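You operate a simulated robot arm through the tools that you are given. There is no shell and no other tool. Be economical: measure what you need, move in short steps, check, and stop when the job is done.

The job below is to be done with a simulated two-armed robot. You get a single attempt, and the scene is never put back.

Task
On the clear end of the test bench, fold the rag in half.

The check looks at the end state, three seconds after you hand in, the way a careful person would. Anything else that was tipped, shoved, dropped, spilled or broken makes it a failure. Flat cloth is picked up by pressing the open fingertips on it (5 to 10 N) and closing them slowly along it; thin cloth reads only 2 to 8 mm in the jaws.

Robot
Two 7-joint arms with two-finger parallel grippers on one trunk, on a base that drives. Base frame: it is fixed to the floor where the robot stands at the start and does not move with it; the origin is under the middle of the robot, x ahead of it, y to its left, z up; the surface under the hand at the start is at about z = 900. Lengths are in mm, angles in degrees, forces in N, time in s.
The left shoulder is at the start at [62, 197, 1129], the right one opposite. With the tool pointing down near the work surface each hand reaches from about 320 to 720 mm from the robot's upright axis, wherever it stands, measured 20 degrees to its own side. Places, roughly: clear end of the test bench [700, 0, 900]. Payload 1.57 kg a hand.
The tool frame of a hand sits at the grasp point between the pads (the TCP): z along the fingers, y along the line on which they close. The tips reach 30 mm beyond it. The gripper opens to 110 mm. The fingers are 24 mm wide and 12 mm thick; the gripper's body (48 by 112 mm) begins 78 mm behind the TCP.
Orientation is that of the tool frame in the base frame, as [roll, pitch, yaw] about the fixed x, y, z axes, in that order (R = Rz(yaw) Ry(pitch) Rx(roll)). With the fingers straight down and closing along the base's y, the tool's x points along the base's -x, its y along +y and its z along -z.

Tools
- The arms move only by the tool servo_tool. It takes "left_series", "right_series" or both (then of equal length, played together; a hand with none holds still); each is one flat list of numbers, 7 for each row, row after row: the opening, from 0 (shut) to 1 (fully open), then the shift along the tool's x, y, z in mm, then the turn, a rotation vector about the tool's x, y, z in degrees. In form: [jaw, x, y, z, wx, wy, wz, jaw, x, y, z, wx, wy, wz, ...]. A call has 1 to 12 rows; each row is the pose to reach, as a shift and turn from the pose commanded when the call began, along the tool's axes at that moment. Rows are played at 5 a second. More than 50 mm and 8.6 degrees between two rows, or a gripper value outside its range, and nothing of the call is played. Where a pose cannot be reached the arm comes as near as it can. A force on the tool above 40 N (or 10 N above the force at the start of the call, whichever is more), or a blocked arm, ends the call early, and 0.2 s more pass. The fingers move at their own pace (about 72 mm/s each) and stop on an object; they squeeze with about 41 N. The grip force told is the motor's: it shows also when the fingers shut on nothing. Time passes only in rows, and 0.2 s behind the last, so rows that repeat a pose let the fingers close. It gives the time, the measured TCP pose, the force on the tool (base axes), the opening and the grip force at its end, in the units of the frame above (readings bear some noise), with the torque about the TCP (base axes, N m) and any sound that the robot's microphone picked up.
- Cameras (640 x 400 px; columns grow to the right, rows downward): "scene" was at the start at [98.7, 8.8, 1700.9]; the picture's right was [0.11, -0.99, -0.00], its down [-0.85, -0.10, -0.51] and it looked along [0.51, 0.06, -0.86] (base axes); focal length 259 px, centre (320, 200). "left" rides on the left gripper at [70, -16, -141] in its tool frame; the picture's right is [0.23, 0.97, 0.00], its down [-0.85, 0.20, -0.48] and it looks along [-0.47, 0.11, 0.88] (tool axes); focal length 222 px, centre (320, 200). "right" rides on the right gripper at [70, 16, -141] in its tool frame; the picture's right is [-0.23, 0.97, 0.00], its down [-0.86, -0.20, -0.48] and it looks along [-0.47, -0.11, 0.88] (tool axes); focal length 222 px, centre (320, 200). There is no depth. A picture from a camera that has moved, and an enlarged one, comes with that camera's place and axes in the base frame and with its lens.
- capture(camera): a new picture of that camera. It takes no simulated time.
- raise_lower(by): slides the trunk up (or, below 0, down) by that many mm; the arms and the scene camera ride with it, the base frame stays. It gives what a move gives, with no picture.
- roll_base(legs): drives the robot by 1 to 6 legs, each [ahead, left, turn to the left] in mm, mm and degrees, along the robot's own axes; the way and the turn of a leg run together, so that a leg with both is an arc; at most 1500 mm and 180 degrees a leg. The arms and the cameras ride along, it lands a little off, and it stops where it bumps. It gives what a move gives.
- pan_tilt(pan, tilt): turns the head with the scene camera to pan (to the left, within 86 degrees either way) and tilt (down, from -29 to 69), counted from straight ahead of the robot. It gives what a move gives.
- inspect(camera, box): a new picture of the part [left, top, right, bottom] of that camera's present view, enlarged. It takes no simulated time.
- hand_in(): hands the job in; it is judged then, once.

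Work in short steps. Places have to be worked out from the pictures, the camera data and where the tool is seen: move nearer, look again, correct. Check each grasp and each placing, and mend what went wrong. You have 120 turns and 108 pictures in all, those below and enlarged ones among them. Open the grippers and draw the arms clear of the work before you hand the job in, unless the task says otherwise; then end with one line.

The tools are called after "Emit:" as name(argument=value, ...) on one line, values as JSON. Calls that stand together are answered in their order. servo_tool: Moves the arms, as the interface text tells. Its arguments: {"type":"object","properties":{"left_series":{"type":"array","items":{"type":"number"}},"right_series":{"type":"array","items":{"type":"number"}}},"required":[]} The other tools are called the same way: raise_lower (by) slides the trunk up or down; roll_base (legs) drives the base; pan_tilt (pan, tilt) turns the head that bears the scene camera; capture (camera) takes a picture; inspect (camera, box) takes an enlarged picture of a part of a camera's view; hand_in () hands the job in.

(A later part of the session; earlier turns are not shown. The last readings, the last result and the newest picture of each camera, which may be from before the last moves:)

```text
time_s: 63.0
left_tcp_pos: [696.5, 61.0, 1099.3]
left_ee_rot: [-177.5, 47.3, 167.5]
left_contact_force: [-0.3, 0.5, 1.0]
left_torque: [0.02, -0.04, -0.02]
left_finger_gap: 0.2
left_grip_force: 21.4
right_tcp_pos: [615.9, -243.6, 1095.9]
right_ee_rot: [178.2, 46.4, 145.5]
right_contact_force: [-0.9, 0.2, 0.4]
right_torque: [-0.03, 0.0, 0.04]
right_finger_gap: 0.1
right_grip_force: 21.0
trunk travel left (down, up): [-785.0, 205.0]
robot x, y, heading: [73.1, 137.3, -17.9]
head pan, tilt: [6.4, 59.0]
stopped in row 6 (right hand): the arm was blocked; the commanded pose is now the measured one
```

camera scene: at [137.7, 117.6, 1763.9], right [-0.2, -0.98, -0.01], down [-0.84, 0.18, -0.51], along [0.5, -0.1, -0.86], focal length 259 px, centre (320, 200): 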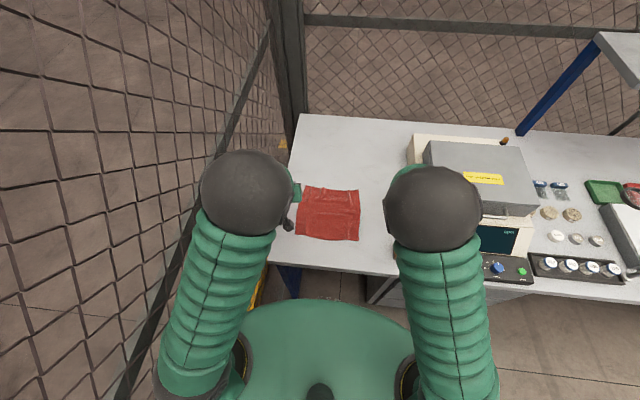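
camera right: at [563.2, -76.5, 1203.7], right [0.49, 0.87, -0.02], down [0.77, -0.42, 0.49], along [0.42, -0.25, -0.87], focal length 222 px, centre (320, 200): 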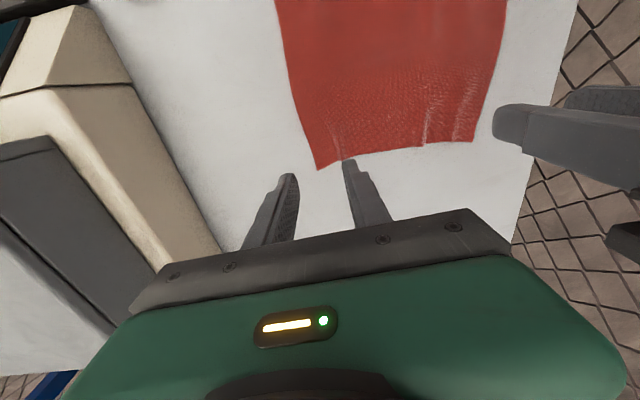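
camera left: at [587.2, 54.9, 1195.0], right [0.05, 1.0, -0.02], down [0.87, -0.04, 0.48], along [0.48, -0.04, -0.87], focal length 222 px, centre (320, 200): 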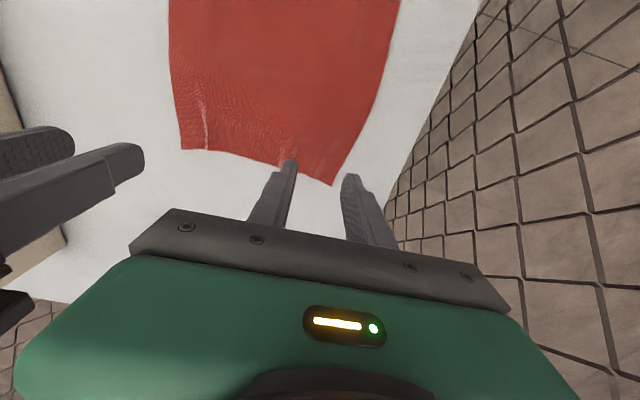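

Tilting isn't feasible for the right arm. A better idea is to turn the hands 90° and close across the edge. The cloth then hangs straight from the tips and folds either way with no S-bend, leaving only a few mm tucked. I'll straighten the hands first.

Emit:
servo_tool(left_series=[0.3, -4, -4, 0, 0, 8, 0, 0.3, -8, -8, 0, 0, 16, 0, 0.3, -12, -12, 0, 0, 24, 0, 0.3, -16, -16, 0, 0, 32, 0, 0.3, -20, -20, 0, 0, 40, 0, 0.3, -22, -20, 0, 0, 47, 0, 0.3, -22, -20, 0, 0, 47, 0], right_series=[0.3, 0, 10, 0, 0, 8, 0, 0.3, 0, 25, 0, 0, 16, 0, 0.3, 0, 40, 0, 0, 24, 0, 0.3, 0, 55, 0, 0, 32, 0, 0.3, 0, 70, 0, 0, 40, 0, 0.3, 0, 80, 0, 0, 46, 0, 0.3, 0, 80, 0, 0, 46, 0])

```text
time_s: 64.6
left_tcp_pos: [704.7, 36.4, 1114.2]
left_ee_rot: [-178.1, 0.3, 165.2]
left_contact_force: [-0.3, 0.2, 0.5]
left_torque: [0.0, -0.02, -0.02]
left_finger_gap: 32.9
left_grip_force: 0.1
right_tcp_pos: [661.8, -163.1, 1092.9]
right_ee_rot: [179.0, 0.3, 147.9]
right_contact_force: [0.3, 0.3, -0.1]
right_torque: [-0.02, -0.04, -0.01]
right_finger_gap: 32.9
right_grip_force: 0.1
trunk travel left (down, up): [-785.0, 205.0]
robot x, y, heading: [74.6, 138.9, -18.1]
head pan, tilt: [6.4, 59.0]
```

Now I'll draw both hands back to about 480 mm ahead and turn them 90° outward (cameras facing out).

Emit:
servo_tool(left_series=[0.3, 14, 0, 0, 0, 0, 8, 0.3, 28, 0, 0, 0, 0, 16, 0.3, 42, 0, 0, 0, 0, 24, 0.3, 56, 0, 0, 0, 0, 32, 0.3, 70, 0, 0, 0, 0, 40, 0.3, 84, 0, 0, 0, 0, 48, 0.3, 98, 0, 0, 0, 0, 56, 0.3, 112, 0, 0, 0, 0, 64, 0.3, 126, 0, 0, 0, 0, 72, 0.3, 138, 0, 0, 0, 0, 80, 0.3, 150, 0, 0, 0, 0, 88, 0.3, 150, 0, 0, 0, 0, 93], right_series=[0.3, 14, 0, 0, 0, 0, -8.5, 0.3, 28, 0, 0, 0, 0, -17, 0.3, 42, 0, 0, 0, 0, -25.5, 0.3, 56, 0, 0, 0, 0, -34, 0.3, 70, 0, 0, 0, 0, -42.5, 0.3, 84, 0, 0, 0, 0, -51, 0.3, 98, 0, 0, 0, 0, -59.5, 0.3, 112, 0, 0, 0, 0, -68, 0.3, 126, 0, 0, 0, 0, -76.5, 0.3, 138, 0, 0, 0, 0, -85, 0.3, 150, 0, 0, 0, 0, -93.5, 0.3, 160, 0, 0, 0, 0, -102])

Emit:
capture(camera="scene")

Emit:
capture(camera="left")

Emit:
capture(camera="right")

```text
time_s: 67.2
left_tcp_pos: [557.6, 75.4, 1112.8]
left_ee_rot: [179.6, 1.8, 72.1]
left_contact_force: [0.4, 0.0, -0.1]
left_torque: [0.03, -0.04, -0.04]
left_finger_gap: 33.1
left_grip_force: 0.0
right_tcp_pos: [525.4, -78.3, 1092.1]
right_ee_rot: [-179.5, 1.0, -109.9]
right_contact_force: [0.6, -0.2, -0.4]
right_torque: [0.02, -0.01, 0.02]
right_finger_gap: 33.0
right_grip_force: 0.2
trunk travel left (down, up): [-785.0, 205.0]
robot x, y, heading: [75.5, 145.2, -18.3]
head pan, tilt: [6.4, 59.0]
```

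```text
50 pictures are left
camera scene: at [169.5, 113.7, 1760.9], right [-0.2, -0.98, 0.0], down [-0.84, 0.18, -0.51], along [0.5, -0.1, -0.86], focal length 259 px, centre (320, 200)
```

scene: 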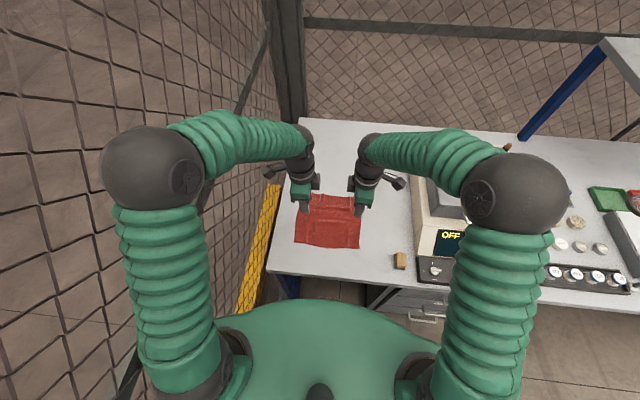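

```text
49 pictures are left
camera left: at [565.0, 152.0, 1251.6], right [1.0, -0.08, 0.0], down [-0.07, -0.86, 0.51], along [-0.04, -0.5, -0.86], focal length 222 px, centre (320, 200)
```

left: 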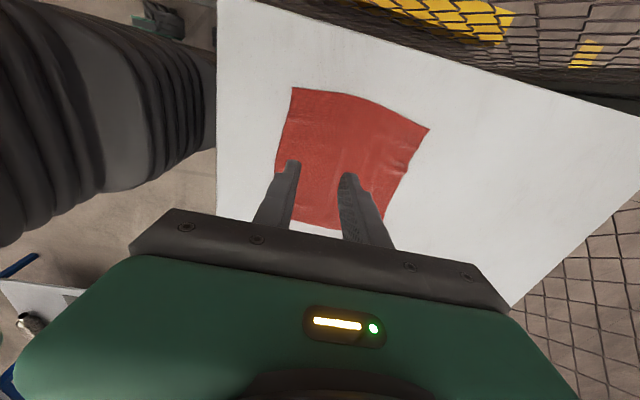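

```text
48 pictures are left
camera right: at [484.1, -140.1, 1233.2], right [-0.84, 0.55, -0.01], down [0.47, 0.73, 0.49], along [0.27, 0.41, -0.87], focal length 222 px, centre (320, 200)
```

right: 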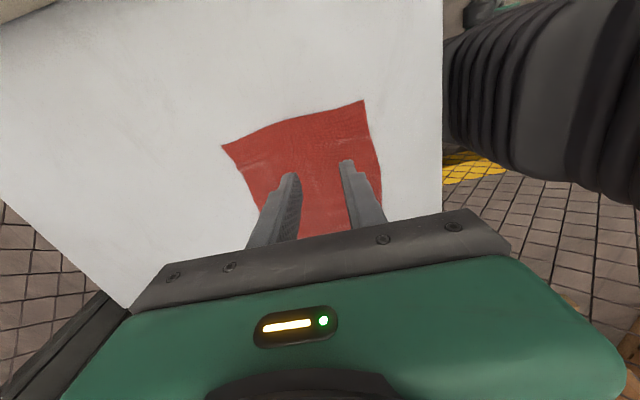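

The 90° orientation works, with near corners D(520,136) and C(454,-83) and far corners A(728,60) and B(662,-144). In this posture tilting about the edge may be easy, so I'll test tilting the fingers forward 48° in the air.

Emit:
servo_tool(left_series=[0.25, 0, 0, 0, -8, 0, 0, 0.25, 0, 0, 0, -16, 0, 0, 0.25, 0, 0, 0, -24, 0, 0, 0.25, 0, 0, 0, -32, 0, 0, 0.25, 0, 0, 0, -40, 0, 0, 0.25, 0, 0, 0, -48, 0, 0], right_series=[0.25, 0, 0, 0, 8, 0, 0, 0.25, 0, 0, 0, 16, 0, 0, 0.25, 0, 0, 0, 24, 0, 0, 0.25, 0, 0, 0, 32, 0, 0, 0.25, 0, 0, 0, 40, 0, 0, 0.25, 0, 0, 0, 48, 0, 0])

```text
time_s: 68.4
left_tcp_pos: [584.8, 111.3, 1131.3]
left_ee_rot: [142.7, 8.9, 80.6]
left_contact_force: [1.2, -0.3, 0.5]
left_torque: [-0.04, 0.03, -0.02]
left_finger_gap: 27.6
left_grip_force: 0.0
left hand out of reach, approached as far as the arm can: row 4
right_tcp_pos: [529.3, -212.9, 1168.2]
right_ee_rot: [-137.6, 16.2, -130.3]
right_contact_force: [0.7, 0.3, 0.3]
right_torque: [-0.01, -0.01, -0.02]
right_finger_gap: 27.5
right_grip_force: 0.0
trunk travel left (down, up): [-785.0, 205.0]
robot x, y, heading: [70.6, 139.6, -17.9]
head pan, tilt: [6.4, 59.0]
stopped in row 5 (right hand): the arm was blocked; the commanded pose is now the measured one
```

Forward tilt fails again. I'll undo it and then test a backward tilt (fingers pointing toward the robot), which suits the near-to-far fold.

Emit:
servo_tool(left_series=[0.25, 0, 0, 0, 8, 0, 0, 0.25, 0, 0, 0, 16, 0, 0, 0.25, 0, 0, 0, 24, 0, 0, 0.25, 0, 0, 0, 32, 0, 0, 0.25, 0, 0, 0, 37, 0, 0, 0.25, 0, 0, 0, 37, 0, 0], right_series=[0.25, 0, 0, 0, -8, 0, 0, 0.25, 0, 0, 0, -16, 0, 0, 0.25, 0, 0, 0, -24, 0, 0, 0.25, 0, 0, 0, -32, 0, 0, 0.25, 0, 0, 0, -40, 0, 0, 0.25, 0, 0, 0, -42, 0, 0])

```text
time_s: 70.0
left_tcp_pos: [584.8, 84.7, 1137.2]
left_ee_rot: [178.6, 8.1, 78.3]
left_contact_force: [0.2, -0.5, -0.6]
left_torque: [0.03, -0.04, -0.04]
left_finger_gap: 27.3
left_grip_force: 0.1
left hand out of reach, approached as far as the arm can: row 1, 2
right_tcp_pos: [523.9, -220.7, 1167.4]
right_ee_rot: [-179.7, 15.9, -130.3]
right_contact_force: [0.9, 0.5, 0.3]
right_torque: [-0.11, 0.02, -0.05]
right_finger_gap: 27.7
right_grip_force: 0.1
right hand out of reach, approached as far as the arm can: row 1, 2, 3
trunk travel left (down, up): [-785.0, 205.0]
robot x, y, heading: [82.8, 133.9, -19.4]
head pan, tilt: [6.4, 59.0]
stopped in row 6 (left hand): the arm was blocked; the commanded pose is now the measured one
```

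The base reading shifted slightly and the left arm reported blocked. I'll look before moving anything else.

Emit:
capture(camera="scene")

Emit:
capture(camera="right")

```text
47 pictures are left
camera scene: at [131.8, -0.5, 1759.1], right [-0.22, -0.97, -0.07], down [-0.82, 0.23, -0.52], along [0.52, -0.06, -0.85], focal length 259 px, centre (320, 200)
```

scene: 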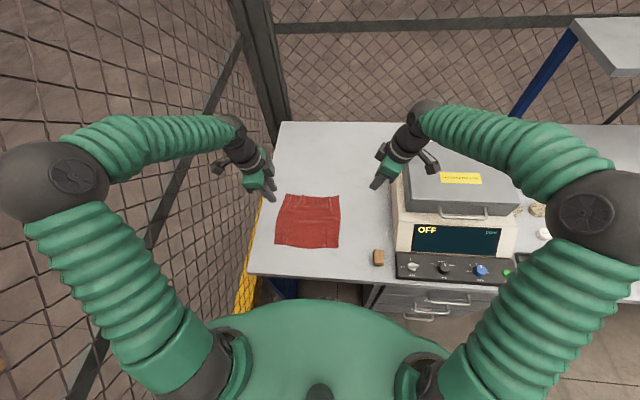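

```text
46 pictures are left
camera right: at [442.5, -290.5, 1285.0], right [-0.6, 0.8, 0.06], down [0.6, 0.4, 0.7], along [0.53, 0.45, -0.72], focal length 222 px, centre (320, 200)
```

right: 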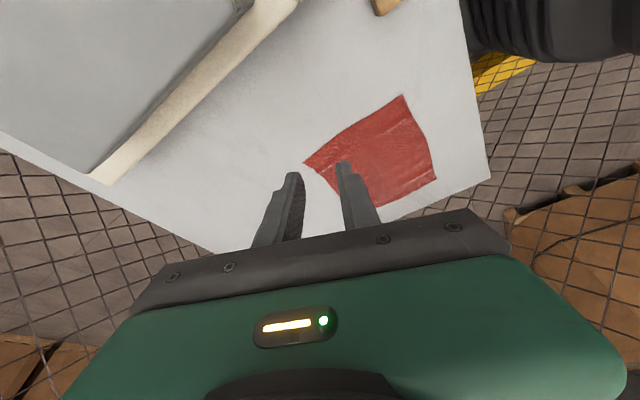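

The elbows swung far out and the left one is pushing on the fence, leaning the robot. I'll bring the left elbow in right away by turning the left hand back toward its normal orientation.

Emit:
servo_tool(left_series=[0.25, -5, 5, 0, 0, 0, -8, 0.25, -10, 10, 0, 0, 0, -16, 0.25, -15, 15, 0, 0, 0, -24, 0.25, -20, 20, 0, 0, 0, -32, 0.25, -25, 25, 0, 0, 0, -40])

Emit:
capture(camera="scene")

```text
time_s: 71.2
left_tcp_pos: [605.6, 90.2, 1141.2]
left_ee_rot: [-174.8, 8.0, 119.9]
left_contact_force: [0.3, -0.6, -0.5]
left_torque: [0.04, 0.03, -0.03]
left_finger_gap: 27.5
left_grip_force: 0.1
right_tcp_pos: [525.2, -188.5, 1173.8]
right_ee_rot: [-178.8, 15.0, -129.6]
right_contact_force: [-0.7, 0.0, 0.4]
right_torque: [-0.01, -0.06, 0.0]
right_finger_gap: 27.4
right_grip_force: 0.0
trunk travel left (down, up): [-785.0, 205.0]
robot x, y, heading: [78.7, 136.8, -18.9]
head pan, tilt: [6.4, 59.0]
```

```text
45 pictures are left
camera scene: at [134.7, 64.6, 1762.0], right [-0.22, -0.98, -0.03], down [-0.82, 0.2, -0.53], along [0.52, -0.09, -0.85], focal length 259 px, centre (320, 200)
```

scene: 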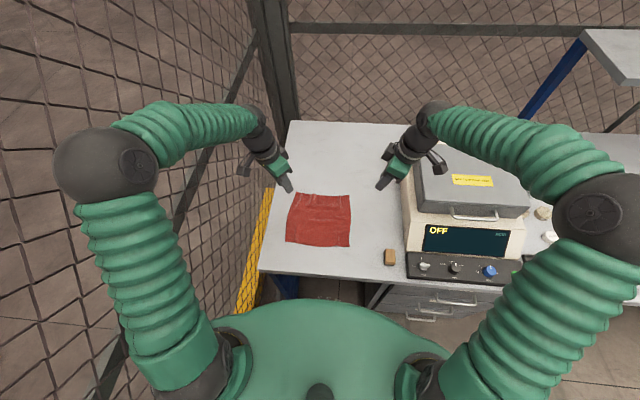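

The lean is easing. I'll continue turning both hands back to the normal orientation.

Emit:
servo_tool(left_series=[0.25, 0, 0, 0, 0, 0, -8, 0.25, 0, 0, 0, 0, 0, -16, 0.25, 0, 0, 0, 0, 0, -24, 0.25, 0, 0, 0, 0, 0, -32, 0.25, 0, 0, 0, 0, 0, -40, 0.25, 0, 0, 0, 0, 0, -42, 0.25, 0, 0, 0, 0, 0, -42, 0.25, 0, 0, 0, 0, 0, -42], right_series=[0.25, 0, 0, 0, 0, 0, 8.5, 0.25, 0, 0, 0, 0, 0, 17, 0.25, 0, 0, 0, 0, 0, 25.5, 0.25, 0, 0, 0, 0, 0, 34, 0.25, 0, 0, 0, 0, 0, 42.5, 0.25, 0, 0, 0, 0, 0, 51, 0.25, 0, 0, 0, 0, 0, 59.5, 0.25, 0, 0, 0, 0, 0, 68])

Emit:
capture(camera="scene")

```text
time_s: 73.0
left_tcp_pos: [623.2, 99.2, 1132.2]
left_ee_rot: [-170.1, 1.8, 161.5]
left_contact_force: [-0.7, 0.5, -0.5]
left_torque: [-0.03, 0.0, 0.0]
left_finger_gap: 27.5
left_grip_force: 0.0
right_tcp_pos: [544.5, -179.3, 1169.0]
right_ee_rot: [167.2, 5.8, 161.3]
right_contact_force: [-0.3, 0.1, -0.6]
right_torque: [0.0, -0.01, 0.0]
right_finger_gap: 27.7
right_grip_force: 0.1
trunk travel left (down, up): [-785.0, 205.0]
robot x, y, heading: [80.6, 135.0, -19.1]
head pan, tilt: [6.4, 59.0]
```

```text
44 pictures are left
camera scene: at [175.2, 99.7, 1760.9], right [-0.22, -0.98, -0.01], down [-0.84, 0.19, -0.51], along [0.5, -0.11, -0.86], focal length 259 px, centre (320, 200)
```

scene: 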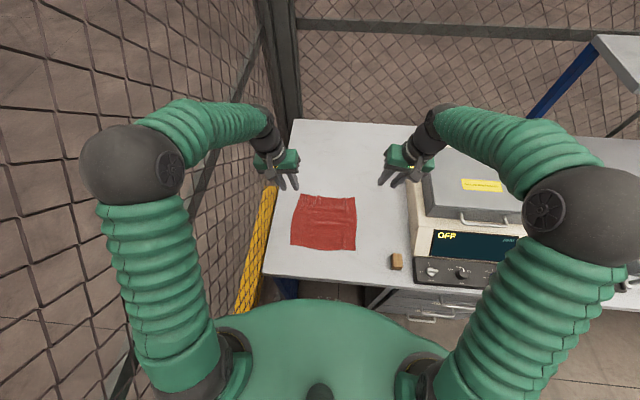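

Upright again, nothing displaced. No more tilting. I'll level both hands, then use the 90° posture without tilt, pinching right at the near edge with almost no margin so the leftover flap is only a few mm.

Emit:
servo_tool(left_series=[0.25, 10, -5, 0, -5, 0.9, 0, 0.25, 20, -10, 0, -9.9, 1.8, 0, 0.25, 30, -10, 0, -9.9, 1.8, 0, 0.25, 40, -10, 0, -9.9, 1.8, 0], right_series=[0.25, 0, 20, 0, 4.5, 2, 0, 0.25, 0, 40, 0, 9, 4, 0, 0.25, 0, 60, 0, 12.8, 5.8, 0, 0.25, 0, 80, 0, 12.8, 5.8, 0])

```text
time_s: 74.0
left_tcp_pos: [579.5, 102.6, 1133.3]
left_ee_rot: [179.9, 0.2, 161.2]
left_contact_force: [-0.5, 0.4, 0.0]
left_torque: [-0.05, -0.01, 0.0]
left_finger_gap: 27.4
left_grip_force: 0.1
right_tcp_pos: [566.3, -104.3, 1186.9]
right_ee_rot: [-179.7, 0.1, 162.1]
right_contact_force: [0.5, -0.5, 0.4]
right_torque: [-0.01, -0.01, 0.01]
right_finger_gap: 27.5
right_grip_force: 0.1
trunk travel left (down, up): [-785.0, 205.0]
robot x, y, heading: [80.5, 135.0, -19.0]
head pan, tilt: [6.4, 59.0]
```

Level. Now I'll turn both hands outward 90° while moving to 70 mm above the near-edge grip points (523,110) and (470,-63).

Emit:
servo_tool(left_series=[0.25, 5, -1, 12, 0, 0, 8, 0.25, 10, -2, 24, 0, 0, 16, 0.25, 15, -3, 36, 0, 0, 24, 0.25, 20, -4, 48, 0, 0, 32, 0.25, 25, -5, 60, 0, 0, 40, 0.25, 30, -6, 72, 0, 0, 48, 0.25, 36, -7, 84, 0, 0, 56, 0.25, 42, -8, 96, 0, 0, 64, 0.25, 48, -9, 108, 0, 0, 72, 0.25, 54, -10, 120, 0, 0, 80, 0.25, 56, -11, 133, 0, 0, 88, 0.25, 56, -11, 133, 0, 0, 88], right_series=[0.25, 10, 1, 17, 0, 0, -8.3, 0.25, 19, 2, 34, 0, 0, -16.6, 0.25, 28, 3, 51, 0, 0, -24.9, 0.25, 38, 4, 68, 0, 0, -33.2, 0.25, 48, 5, 85, 0, 0, -41.5, 0.25, 57, 6, 102, 0, 0, -49.8, 0.25, 66, 7, 119, 0, 0, -58.1, 0.25, 76, 8, 136, 0, 0, -66.4, 0.25, 86, 9, 153, 0, 0, -74.7, 0.25, 95, 10, 170, 0, 0, -83, 0.25, 104, 10, 187, 0, 0, -91, 0.25, 104, 10, 187, 0, 0, -91])

Emit:
capture(camera="scene")

Emit:
capture(camera="left")

Emit:
capture(camera="right")

```text
time_s: 76.6
left_tcp_pos: [523.2, 108.9, 1000.2]
left_ee_rot: [180.0, 0.1, 73.0]
left_contact_force: [-0.2, -0.1, 0.2]
left_torque: [-0.02, 0.02, 0.01]
left_finger_gap: 27.5
left_grip_force: 0.0
right_tcp_pos: [472.4, -64.2, 999.0]
right_ee_rot: [-179.9, 0.0, -106.9]
right_contact_force: [0.1, 0.1, 0.2]
right_torque: [-0.04, 0.02, -0.01]
right_finger_gap: 27.6
right_grip_force: 0.1
trunk travel left (down, up): [-785.0, 205.0]
robot x, y, heading: [81.6, 139.6, -18.9]
head pan, tilt: [6.4, 59.0]
```

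```text
43 pictures are left
camera scene: at [173.7, 97.8, 1760.9], right [-0.22, -0.98, -0.01], down [-0.84, 0.19, -0.51], along [0.5, -0.11, -0.86], focal length 259 px, centre (320, 200)
```

scene: 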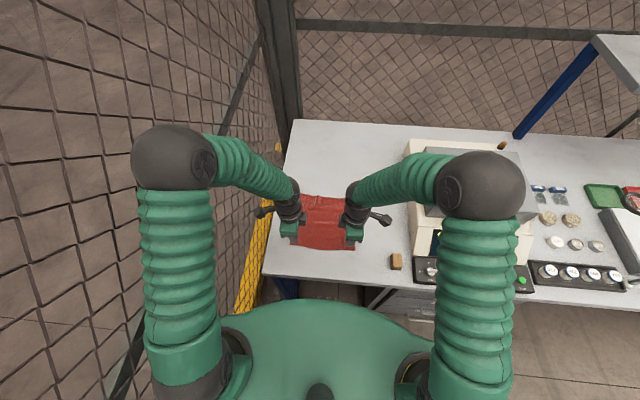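

```text
42 pictures are left
camera left: at [528.9, 180.8, 1140.2], right [1.0, -0.07, 0.0], down [-0.06, -0.88, 0.48], along [-0.03, -0.48, -0.88], focal length 222 px, centre (320, 200)
```

left: 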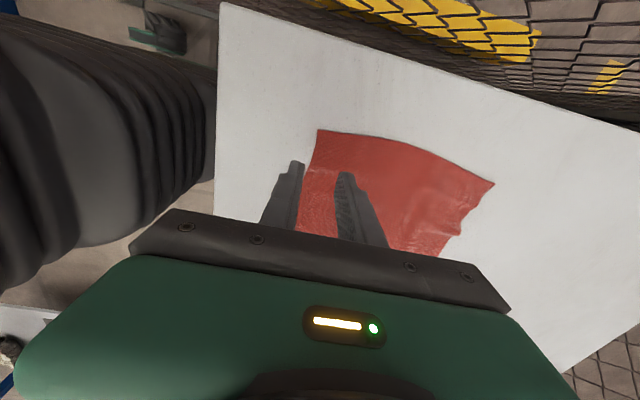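

```text
41 pictures are left
camera right: at [435.8, -126.5, 1141.0], right [-0.87, 0.5, 0.0], down [0.44, 0.76, 0.48], along [0.24, 0.41, -0.88], focal length 222 px, centre (320, 200)
```

right: 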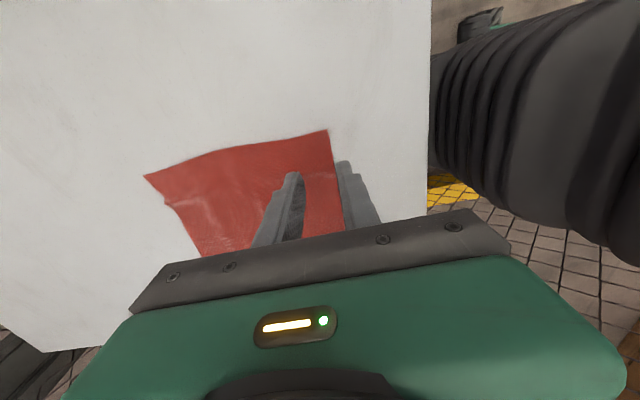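

The fingers straddle the near edge nicely. I'll trim the left 3 mm inward and the right 4 mm outward, and come down to ~4 mm above.

Emit:
servo_tool(left_series=[0.25, 0, 1, 20, 0, 0, 0, 0.25, 0, 3, 40, 0, 0, 0, 0.25, 0, 3, 56, 0, 0, 0, 0.25, 0, 3, 64, 0, 0, 0, 0.25, 0, 3, 64, 0, 0, 0], right_series=[0.25, 0, 2, 20, 0, 0, 0, 0.25, 0, 4, 40, 0, 0, 0, 0.25, 0, 4, 56, 0, 0, 0, 0.25, 0, 4, 63, 0, 0, 0, 0.25, 0, 4, 63, 0, 0, 0])

Emit:
inspect(camera="left", box=[220, 80, 420, 260])

Emit:
inspect(camera="right", box=[220, 80, 420, 260])

```text
time_s: 77.8
left_tcp_pos: [527.7, 107.6, 934.5]
left_ee_rot: [180.0, 0.0, 73.2]
left_contact_force: [-0.1, 0.2, -1.0]
left_torque: [-0.02, 0.03, 0.02]
left_finger_gap: 27.4
left_grip_force: 0.1
right_tcp_pos: [467.4, -63.1, 936.3]
right_ee_rot: [-180.0, -0.2, -106.9]
right_contact_force: [-0.1, -0.4, -0.7]
right_torque: [0.01, -0.01, 0.03]
right_finger_gap: 27.3
right_grip_force: 0.0
trunk travel left (down, up): [-785.0, 205.0]
robot x, y, heading: [81.5, 137.8, -19.1]
head pan, tilt: [6.4, 59.0]
```

```text
2.22 times, centred on (320, 170) of left
camera zoom: at [532.5, 179.5, 1076.7], right [1.0, -0.06, 0.0], down [-0.06, -0.88, 0.48], along [-0.03, -0.48, -0.88], focal length 494 px, centre (320, 267)
```

zoom: 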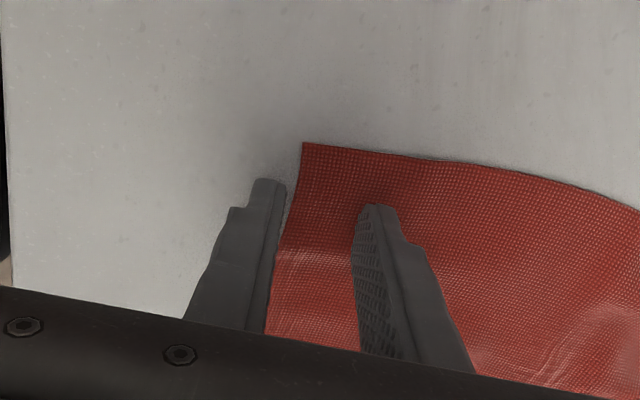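

```text
2.22 times, centred on (320, 170) of right
camera zoom: at [431.4, -126.2, 1078.1], right [-0.87, 0.5, 0.0], down [0.44, 0.76, 0.48], along [0.24, 0.41, -0.88], focal length 494 px, centre (320, 267)
```

zoom: 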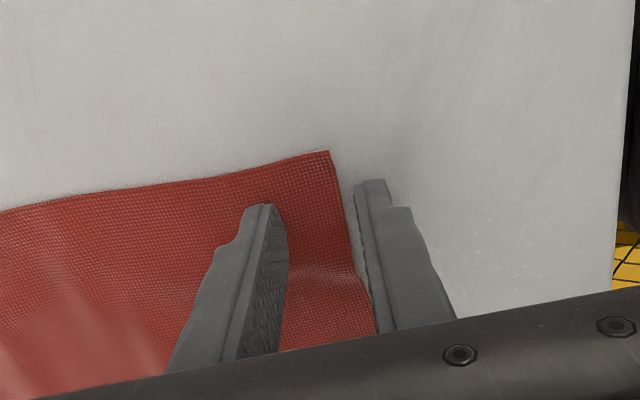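

The outer fingers sit just outside the edge and the inner ones ~20 mm inside, as intended. I'll press down.

Emit:
servo_tool(left_series=[0.25, 0, 0, 2, 0, 0, 0, 0.25, 0, 0, 3, 0, 0, 0, 0.25, 0, 0, 3.6, 0, 0, 0, 0.25, 0, 0, 3.6, 0, 0, 0], right_series=[0.25, 0, 0, 2, 0, 0, 0, 0.25, 0, 0, 4, 0, 0, 0, 0.25, 0, 0, 4.6, 0, 0, 0, 0.25, 0, 0, 4.6, 0, 0, 0])

```text
time_s: 78.8
left_tcp_pos: [527.3, 108.5, 933.0]
left_ee_rot: [180.0, 0.0, 73.3]
left_contact_force: [-0.5, -0.8, -0.6]
left_torque: [0.01, 0.02, 0.0]
left_finger_gap: 27.4
left_grip_force: 0.0
right_tcp_pos: [466.7, -64.2, 931.3]
right_ee_rot: [-179.9, -0.1, -107.0]
right_contact_force: [-0.2, -0.1, 0.7]
right_torque: [0.03, -0.02, 0.01]
right_finger_gap: 27.2
right_grip_force: 0.1
trunk travel left (down, up): [-785.0, 205.0]
robot x, y, heading: [83.1, 139.2, -19.1]
head pan, tilt: [6.4, 59.0]
```

No contact yet; a little lower.

Emit:
servo_tool(left_series=[0.25, 0, 0, 1, 0, 0, 0, 0.25, 0, 0, 1.8, 0, 0, 0, 0.25, 0, 0, 2.4, 0, 0, 0, 0.25, 0, 0, 2.4, 0, 0, 0], right_series=[0.25, 0, 0, 0.6, 0, 0, 0, 0.25, 0, 0, 1.2, 0, 0, 0, 0.25, 0, 0, 1.6, 0, 0, 0, 0.25, 0, 0, 1.6, 0, 0, 0])

```text
time_s: 79.8
left_tcp_pos: [525.3, 109.4, 931.3]
left_ee_rot: [179.8, 0.0, 73.3]
left_contact_force: [1.4, 0.2, 9.5]
left_torque: [0.03, -0.23, 0.03]
left_finger_gap: 28.8
left_grip_force: 0.8
right_tcp_pos: [465.7, -62.5, 930.6]
right_ee_rot: [-179.7, 0.1, -106.9]
right_contact_force: [0.4, -5.0, 24.5]
right_torque: [-0.34, -0.43, -0.04]
right_finger_gap: 29.1
right_grip_force: 1.4
trunk travel left (down, up): [-785.0, 205.0]
robot x, y, heading: [84.1, 133.6, -19.0]
head pan, tilt: [6.4, 59.0]
```

Force is on the inner fingers. I'll tilt each hand ~0.9° so the outer fingers also bear on the table, and ease the right hand slightly.

Emit:
servo_tool(left_series=[0.25, 0, 0, 0, -0.5, 0, 0, 0.25, 0, 0, 0, -0.9, 0, 0, 0.25, 0, 0, 0, -0.9, 0, 0], right_series=[0.25, 0, 0, -0.3, 0.5, 0, 0, 0.25, 0, 0, -0.5, 0.9, 0, 0, 0.25, 0, 0, -0.5, 0.9, 0, 0])

```text
time_s: 80.6
left_tcp_pos: [525.7, 109.1, 930.9]
left_ee_rot: [178.9, -0.1, 73.2]
left_contact_force: [0.9, 2.8, 22.2]
left_torque: [0.0, -0.38, 0.05]
left_finger_gap: 28.5
left_grip_force: 0.3
right_tcp_pos: [465.4, -62.2, 930.9]
right_ee_rot: [-178.9, -0.1, -106.9]
right_contact_force: [0.4, -4.2, 14.6]
right_torque: [-0.2, -0.24, -0.07]
right_finger_gap: 29.2
right_grip_force: 0.6
trunk travel left (down, up): [-785.0, 205.0]
robot x, y, heading: [82.5, 136.7, -18.9]
head pan, tilt: [6.4, 59.0]
```

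Sharing improved. I'll add a bit more tilt, ease the left, and close slowly.

Emit:
servo_tool(left_series=[0.25, 0, 0, -0.2, -0.5, 0, 0, 0.25, 0, 0, -0.3, -0.5, 0, 0, 0.21, 0, 0, -0.3, -0.5, 0, 0, 0.17, 0, 0, -0.3, -0.5, 0, 0, 0.13, 0, 0, -0.3, -0.5, 0, 0, 0.09, 0, 0, -0.3, -0.5, 0, 0, 0.05, 0, 0, -0.3, -0.5, 0, 0, 0.01, 0, 0, -0.3, -0.5, 0, 0, 0, 0, 0, -0.3, -0.5, 0, 0, 0, 0, 0, -0.3, -0.5, 0, 0], right_series=[0.25, 0, 0, 0, 0.5, 0, 0, 0.25, 0, 0, 0, 0.5, 0, 0, 0.21, 0, 0, 0, 0.5, 0, 0, 0.17, 0, 0, 0, 0.5, 0, 0, 0.13, 0, 0, 0, 0.5, 0, 0, 0.09, 0, 0, 0, 0.5, 0, 0, 0.05, 0, 0, 0, 0.5, 0, 0, 0.01, 0, 0, 0, 0.5, 0, 0, 0, 0, 0, 0, 0.5, 0, 0, 0, 0, 0, 0, 0.5, 0, 0])

Emit:
inspect(camera="left", box=[220, 80, 420, 260])

Emit:
inspect(camera="right", box=[220, 80, 420, 260])

```text
time_s: 82.8
left_tcp_pos: [524.8, 109.8, 931.0]
left_ee_rot: [178.5, -0.1, 73.2]
left_contact_force: [-3.7, 0.5, 17.7]
left_torque: [0.01, -0.01, 0.03]
left_finger_gap: 2.6
left_grip_force: 23.6
right_tcp_pos: [465.1, -63.2, 931.3]
right_ee_rot: [-178.2, 0.0, -106.9]
right_contact_force: [4.1, -2.0, 18.9]
right_torque: [-0.09, -0.15, 0.03]
right_finger_gap: 1.7
right_grip_force: 23.9
trunk travel left (down, up): [-785.0, 205.0]
robot x, y, heading: [81.4, 138.2, -19.1]
head pan, tilt: [6.4, 59.0]
```

```text
2.22 times, centred on (320, 170) of left
camera zoom: at [526.2, 182.6, 1071.5], right [1.0, -0.06, 0.03], down [-0.07, -0.87, 0.48], along [-0.01, -0.48, -0.88], focal length 494 px, centre (320, 267)
```

zoom: 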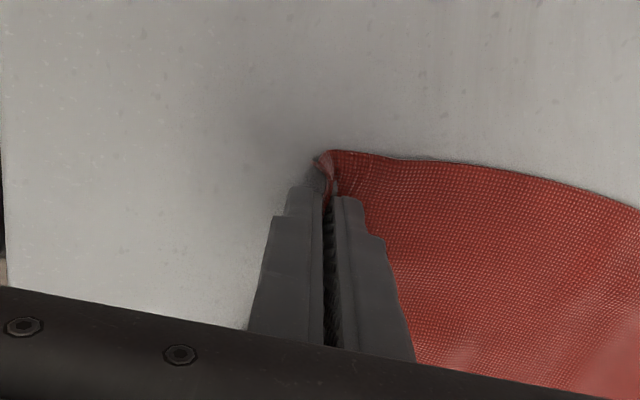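

```text
2.22 times, centred on (320, 170) of right
camera zoom: at [426.1, -124.2, 1072.6], right [-0.87, 0.5, -0.03], down [0.43, 0.76, 0.48], along [0.26, 0.41, -0.88], focal length 494 px, centre (320, 267)
```

zoom: 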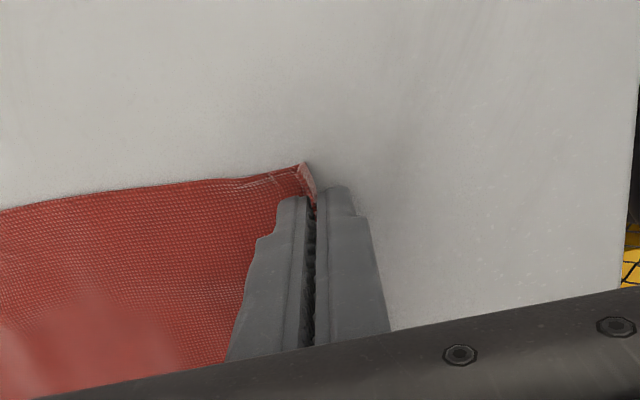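

Excellent: both hands hold the edge itself, turned up in the jaws (2.6 and 1.7 mm). I'll lift and carry it to above the fold line.

Emit:
servo_tool(left_series=[0, 0, 0, -10, 0, 0, 0, 0, 0, 4, -22, 0, 0, 0, 0, 0, 10, -34, 0, 0, 0, 0, 0, 20, -46, 0, 0, 0, 0, 0, 33, -58, 0, 0, 0, 0, 0, 48, -68, 0, 0, 0, 0, 0, 64, -74, 0, 0, 0, 0, 0, 80, -77, 0, 0, 0, 0, 0, 95, -78, 0, 0, 0, 0, 0, 95, -78, 0, 0, 0], right_series=[0, 0, 0, -10, 0, 0, 0, 0, 0, -4, -22, 0, 0, 0, 0, 0, -10, -34, 0, 0, 0, 0, 0, -20, -46, 0, 0, 0, 0, 0, -33, -58, 0, 0, 0, 0, 0, -48, -68, 0, 0, 0, 0, 0, -64, -74, 0, 0, 0, 0, 0, -80, -77, 0, 0, 0, 0, 0, -95, -78, 0, 0, 0, 0, 0, -95, -78, 0, 0, 0])

Emit:
capture(camera="left")

Emit:
capture(camera="right")

```text
time_s: 85.0
left_tcp_pos: [616.1, 82.0, 1012.0]
left_ee_rot: [178.6, 0.1, 73.2]
left_contact_force: [0.5, 0.2, 0.0]
left_torque: [0.02, -0.01, -0.01]
left_finger_gap: 2.6
left_grip_force: 24.0
right_tcp_pos: [556.1, -91.3, 1008.7]
right_ee_rot: [-178.6, 0.0, -106.9]
right_contact_force: [0.8, -0.4, 0.6]
right_torque: [0.02, -0.02, -0.03]
right_finger_gap: 1.8
right_grip_force: 23.6
trunk travel left (down, up): [-785.0, 205.0]
robot x, y, heading: [82.0, 134.5, -19.1]
head pan, tilt: [6.4, 59.0]
```

```text
36 pictures are left
camera left: at [618.0, 154.3, 1152.8], right [1.0, -0.06, 0.02], down [-0.07, -0.87, 0.48], along [-0.01, -0.48, -0.88], focal length 222 px, centre (320, 200)
```

left: 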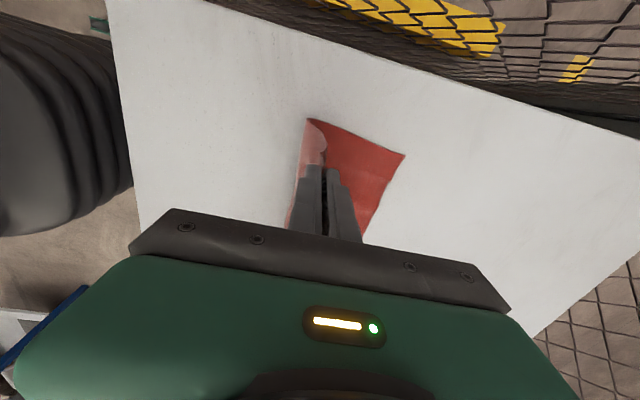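

```text
35 pictures are left
camera right: at [517.1, -152.1, 1151.6], right [-0.87, 0.5, -0.03], down [0.43, 0.76, 0.48], along [0.26, 0.41, -0.88], focal length 222 px, centre (320, 200)
```

right: 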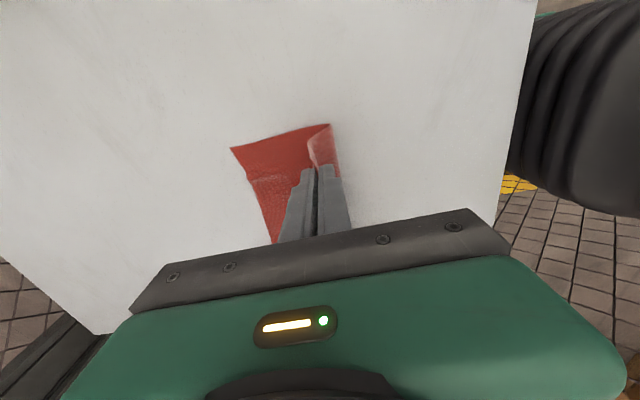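

The lower half stays flat; the far edge has slid ~12 mm toward the robot, so it is now at n≈206 with the fold target near n≈97. I'll come down on the slack diagonal to just short of the far edge and look.

Emit:
servo_tool(left_series=[0, 0, 10, 5, 0, 0, 0, 0, 0, 20, 13, 0, 0, 0, 0, 0, 30, 22, 0, 0, 0, 0, 0, 40, 31, 0, 0, 0, 0, 0, 50, 40, 0, 0, 0, 0, 0, 60, 49, 0, 0, 0, 0, 0, 70, 58, 0, 0, 0, 0, 0, 78, 65, 0, 0, 0, 0, 0, 78, 65, 0, 0, 0], right_series=[0, 0, -10, 5, 0, 0, 0, 0, 0, -20, 13, 0, 0, 0, 0, 0, -30, 22, 0, 0, 0, 0, 0, -40, 31, 0, 0, 0, 0, 0, -50, 40, 0, 0, 0, 0, 0, -60, 49, 0, 0, 0, 0, 0, -70, 58, 0, 0, 0, 0, 0, -78, 65, 0, 0, 0, 0, 0, -78, 65, 0, 0, 0])

Emit:
capture(camera="left")

Emit:
capture(camera="right")

Emit:
inspect(camera="scene", box=[220, 120, 420, 300])

```text
time_s: 87.0
left_tcp_pos: [692.8, 58.1, 948.7]
left_ee_rot: [178.6, 0.0, 73.2]
left_contact_force: [-1.2, -0.1, 0.0]
left_torque: [0.01, -0.02, 0.0]
left_finger_gap: 2.3
left_grip_force: 24.2
right_tcp_pos: [633.1, -115.2, 948.1]
right_ee_rot: [-178.4, -0.1, -107.0]
right_contact_force: [0.5, 0.4, 0.2]
right_torque: [0.02, 0.04, -0.01]
right_finger_gap: 2.1
right_grip_force: 23.3
trunk travel left (down, up): [-785.0, 205.0]
robot x, y, heading: [81.2, 137.3, -19.0]
head pan, tilt: [6.4, 59.0]
```

```text
34 pictures are left
camera left: at [693.8, 131.6, 1088.7], right [1.0, -0.06, 0.02], down [-0.07, -0.87, 0.48], along [-0.01, -0.48, -0.88], focal length 222 px, centre (320, 200)
```

left: 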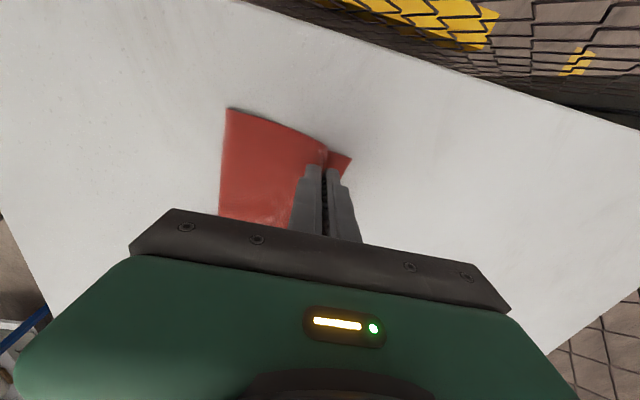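

```text
33 pictures are left
camera right: at [592.7, -175.8, 1089.0], right [-0.87, 0.5, -0.03], down [0.43, 0.76, 0.48], along [0.26, 0.41, -0.88], focal length 222 px, centre (320, 200)
```

right: 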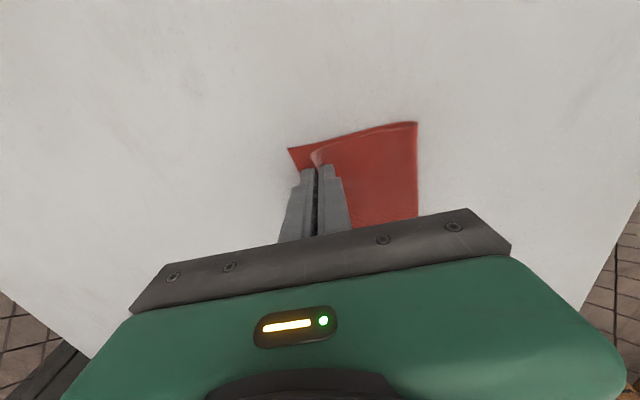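

```text
2.22 times, centred on (320, 210) of scene
camera zoom: at [175.0, 97.6, 1760.9], right [-0.22, -0.98, -0.01], down [-0.84, 0.19, -0.51], along [0.5, -0.1, -0.86], focal length 576 px, centre (320, 178)
```

zoom: 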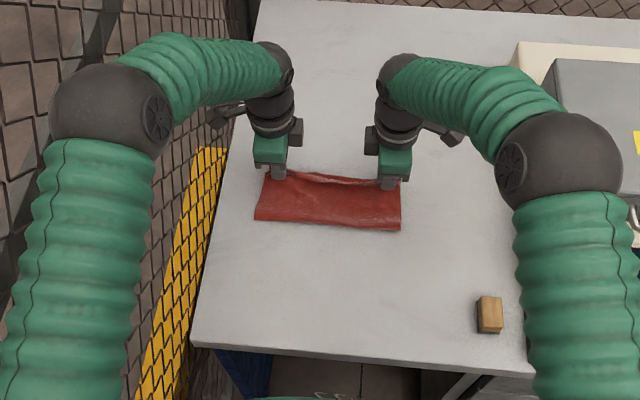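

A clean fold: the held edge is ~25 mm (left) and ~21 mm (right) short of the far edge, with ~10 mm of cloth up in the jaws. I'll advance 14/11 mm and lower onto the lower layer.

Emit:
servo_tool(left_series=[0, 0, 5, 4, 0, 0, 0, 0, 0, 9, 8, 0, 0, 0, 0, 0, 12, 11, 0, 0, 0, 0, 0, 15, 14, 0, 0, 0, 0, 0, 15, 15, 0, 0, 0], right_series=[0, 0, -4, 4, 0, 0, 0, 0, 0, -7, 8, 0, 0, 0, 0, 0, -10, 11, 0, 0, 0, 0, 0, -12, 14, 0, 0, 0, 0, 0, -12, 15, 0, 0, 0])

Emit:
capture(camera="left")

Emit:
capture(camera="right")

```text
time_s: 88.2
left_tcp_pos: [706.7, 53.8, 933.0]
left_ee_rot: [178.6, 0.0, 73.2]
left_contact_force: [0.2, -0.3, 0.3]
left_torque: [-0.04, -0.02, -0.02]
left_finger_gap: 2.4
left_grip_force: 23.4
right_tcp_pos: [644.6, -116.8, 933.4]
right_ee_rot: [-178.6, -0.1, -106.9]
right_contact_force: [0.2, 0.7, 0.2]
right_torque: [-0.02, -0.01, -0.02]
right_finger_gap: 1.8
right_grip_force: 23.8
trunk travel left (down, up): [-785.0, 205.0]
robot x, y, heading: [80.5, 134.2, -18.8]
head pan, tilt: [6.4, 59.0]
```

```text
31 pictures are left
camera left: at [708.6, 127.2, 1073.3], right [1.0, -0.06, 0.02], down [-0.07, -0.87, 0.48], along [-0.01, -0.48, -0.88], focal length 222 px, centre (320, 200)
```

left: 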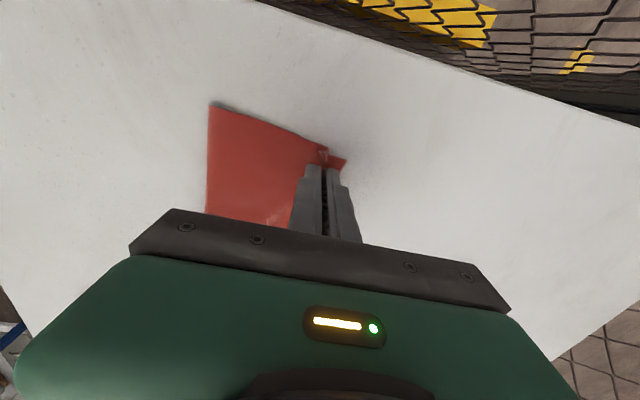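

```text
30 pictures are left
camera right: at [604.5, -178.7, 1075.3], right [-0.87, 0.5, -0.03], down [0.43, 0.76, 0.48], along [0.26, 0.41, -0.88], focal length 222 px, centre (320, 200)
```

right: 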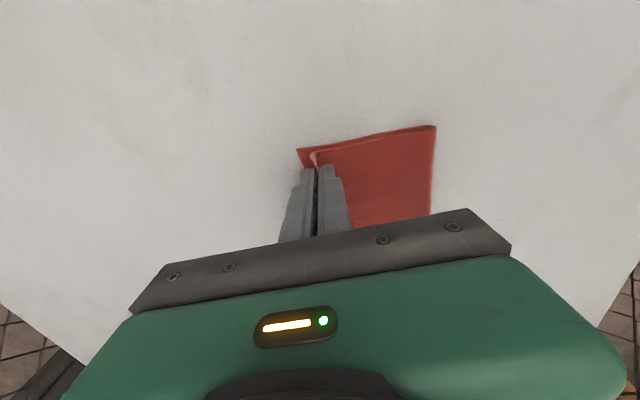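

The left is still ~20 mm short of its corner and the right ~13 mm. I'll nudge them 7 and 3 mm forward, touch down, and open slowly.

Emit:
servo_tool(left_series=[0, 0, 4, 0, 0, 0, 0, 0, 0, 7, 0, 0, 0, 0, 0, 0, 7, 1, 0, 0, 0, 0.06, 0, 7, 1, 0, 0, 0, 0.12, 0, 7, 1, 0, 0, 0, 0.18, 0, 7, 1, 0, 0, 0, 0.18, 0, 7, 1, 0, 0, 0], right_series=[0, 0, -2, 0, 0, 0, 0, 0, 0, -3, 0, 0, 0, 0, 0, 0, -3, 1, 0, 0, 0, 0.06, 0, -3, 1, 0, 0, 0, 0.12, 0, -3, 1, 0, 0, 0, 0.18, 0, -3, 1, 0, 0, 0, 0.18, 0, -3, 1, 0, 0, 0])

Emit:
inspect(camera="left", box=[180, 60, 420, 260])

Emit:
inspect(camera="right", box=[220, 60, 460, 260])

```text
time_s: 89.8
left_tcp_pos: [713.5, 51.7, 933.2]
left_ee_rot: [178.4, -0.1, 73.2]
left_contact_force: [3.0, 0.1, 11.9]
left_torque: [0.12, 0.09, 0.03]
left_finger_gap: 17.2
left_grip_force: 0.1
right_tcp_pos: [645.4, -117.4, 931.9]
right_ee_rot: [-178.5, -0.1, -107.0]
right_contact_force: [1.2, -0.2, 1.2]
right_torque: [0.01, 0.0, -0.02]
right_finger_gap: 19.3
right_grip_force: 0.0
trunk travel left (down, up): [-785.0, 205.0]
robot x, y, heading: [83.4, 139.2, -18.9]
head pan, tilt: [6.4, 59.0]
```

```text
2.00 times, centred on (300, 160) of left
camera zoom: at [715.4, 124.9, 1072.8], right [1.0, -0.06, 0.03], down [-0.07, -0.87, 0.48], along [-0.01, -0.48, -0.88], focal length 444 px, centre (360, 280)
```

zoom: 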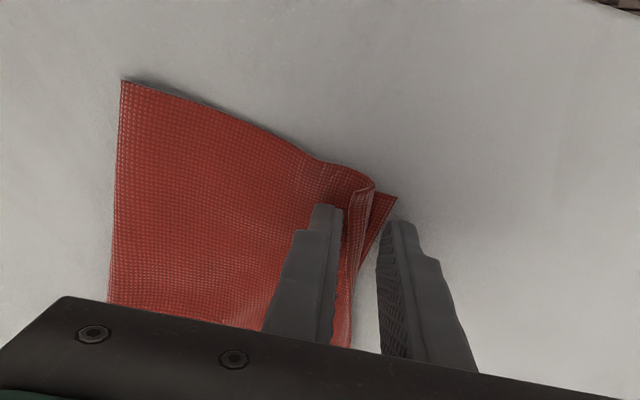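

```text
2.00 times, centred on (340, 160) of right
camera zoom: at [607.0, -179.0, 1074.5], right [-0.87, 0.5, -0.03], down [0.43, 0.76, 0.48], along [0.26, 0.41, -0.88], focal length 444 px, centre (280, 280)
```

zoom: 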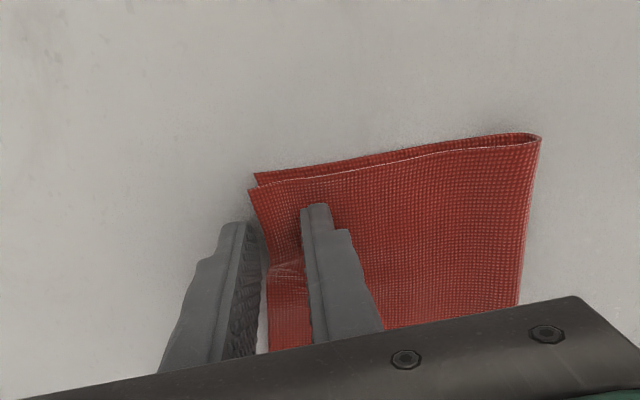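

The right side landed aligned; the left has a small turned-up lip between the fingers. I'll lift a few mm, open wider, then raise clear.

Emit:
servo_tool(left_series=[0.18, 0, 0, -4, 0, 0, 0, 0.3, 0, 0, -6, 0, 0, 0, 0.3, 0, 0, -20, 0, 0, 0, 0.3, 0, 0, -45, 0, 0, 0, 0.3, 0, 0, -70, 0, 0, 0], right_series=[0.18, 0, 0, -4, 0, 0, 0, 0.3, 0, 0, -6, 0, 0, 0, 0.3, 0, 0, -20, 0, 0, 0, 0.3, 0, 0, -45, 0, 0, 0, 0.3, 0, 0, -70, 0, 0, 0])

Emit:
inspect(camera="left", box=[180, 60, 420, 260])

Emit:
inspect(camera="right", box=[220, 60, 460, 260])

Emit:
inspect(camera="scene", box=[220, 120, 420, 300])

```text
time_s: 91.0
left_tcp_pos: [710.6, 52.7, 999.8]
left_ee_rot: [178.6, 0.0, 73.2]
left_contact_force: [-0.7, -0.6, 0.7]
left_torque: [-0.01, 0.02, -0.03]
left_finger_gap: 33.1
left_grip_force: 0.1
right_tcp_pos: [645.8, -117.1, 1002.4]
right_ee_rot: [-178.4, 0.0, -106.9]
right_contact_force: [0.3, 0.3, 0.2]
right_torque: [0.02, 0.01, -0.01]
right_finger_gap: 32.8
right_grip_force: 0.0
trunk travel left (down, up): [-785.0, 205.0]
robot x, y, heading: [81.9, 132.5, -18.9]
head pan, tilt: [6.4, 59.0]
```

```text
2.00 times, centred on (300, 160) of left
camera zoom: at [712.4, 125.8, 1141.8], right [1.0, -0.06, 0.02], down [-0.07, -0.87, 0.48], along [-0.01, -0.48, -0.88], focal length 444 px, centre (360, 280)
```

zoom: 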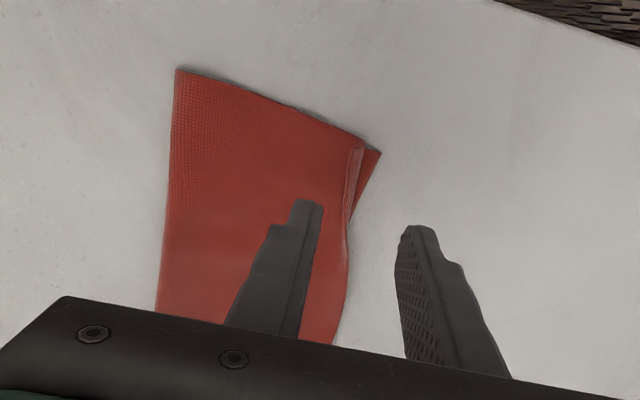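

```text
2.00 times, centred on (340, 160) of right
camera zoom: at [606.5, -178.2, 1143.8], right [-0.87, 0.5, -0.03], down [0.43, 0.76, 0.48], along [0.26, 0.41, -0.88], focal length 444 px, centre (280, 280)
```

zoom: 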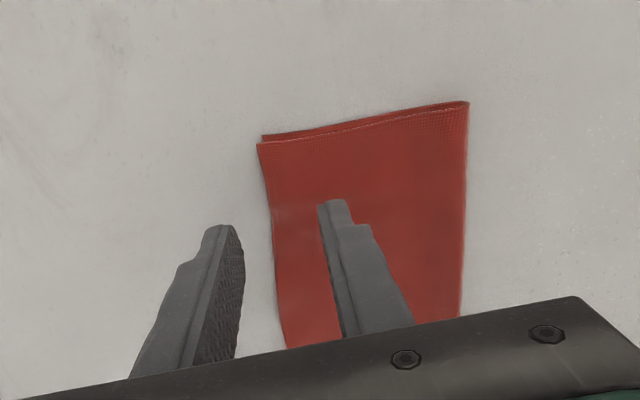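

```text
2.22 times, centred on (320, 210) of scene
camera zoom: at [173.5, 97.9, 1760.9], right [-0.22, -0.98, -0.01], down [-0.84, 0.19, -0.51], along [0.5, -0.11, -0.86], focal length 576 px, centre (320, 178)
```

zoom: 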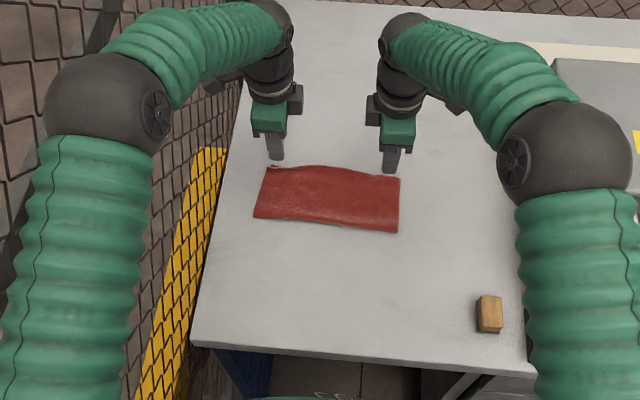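

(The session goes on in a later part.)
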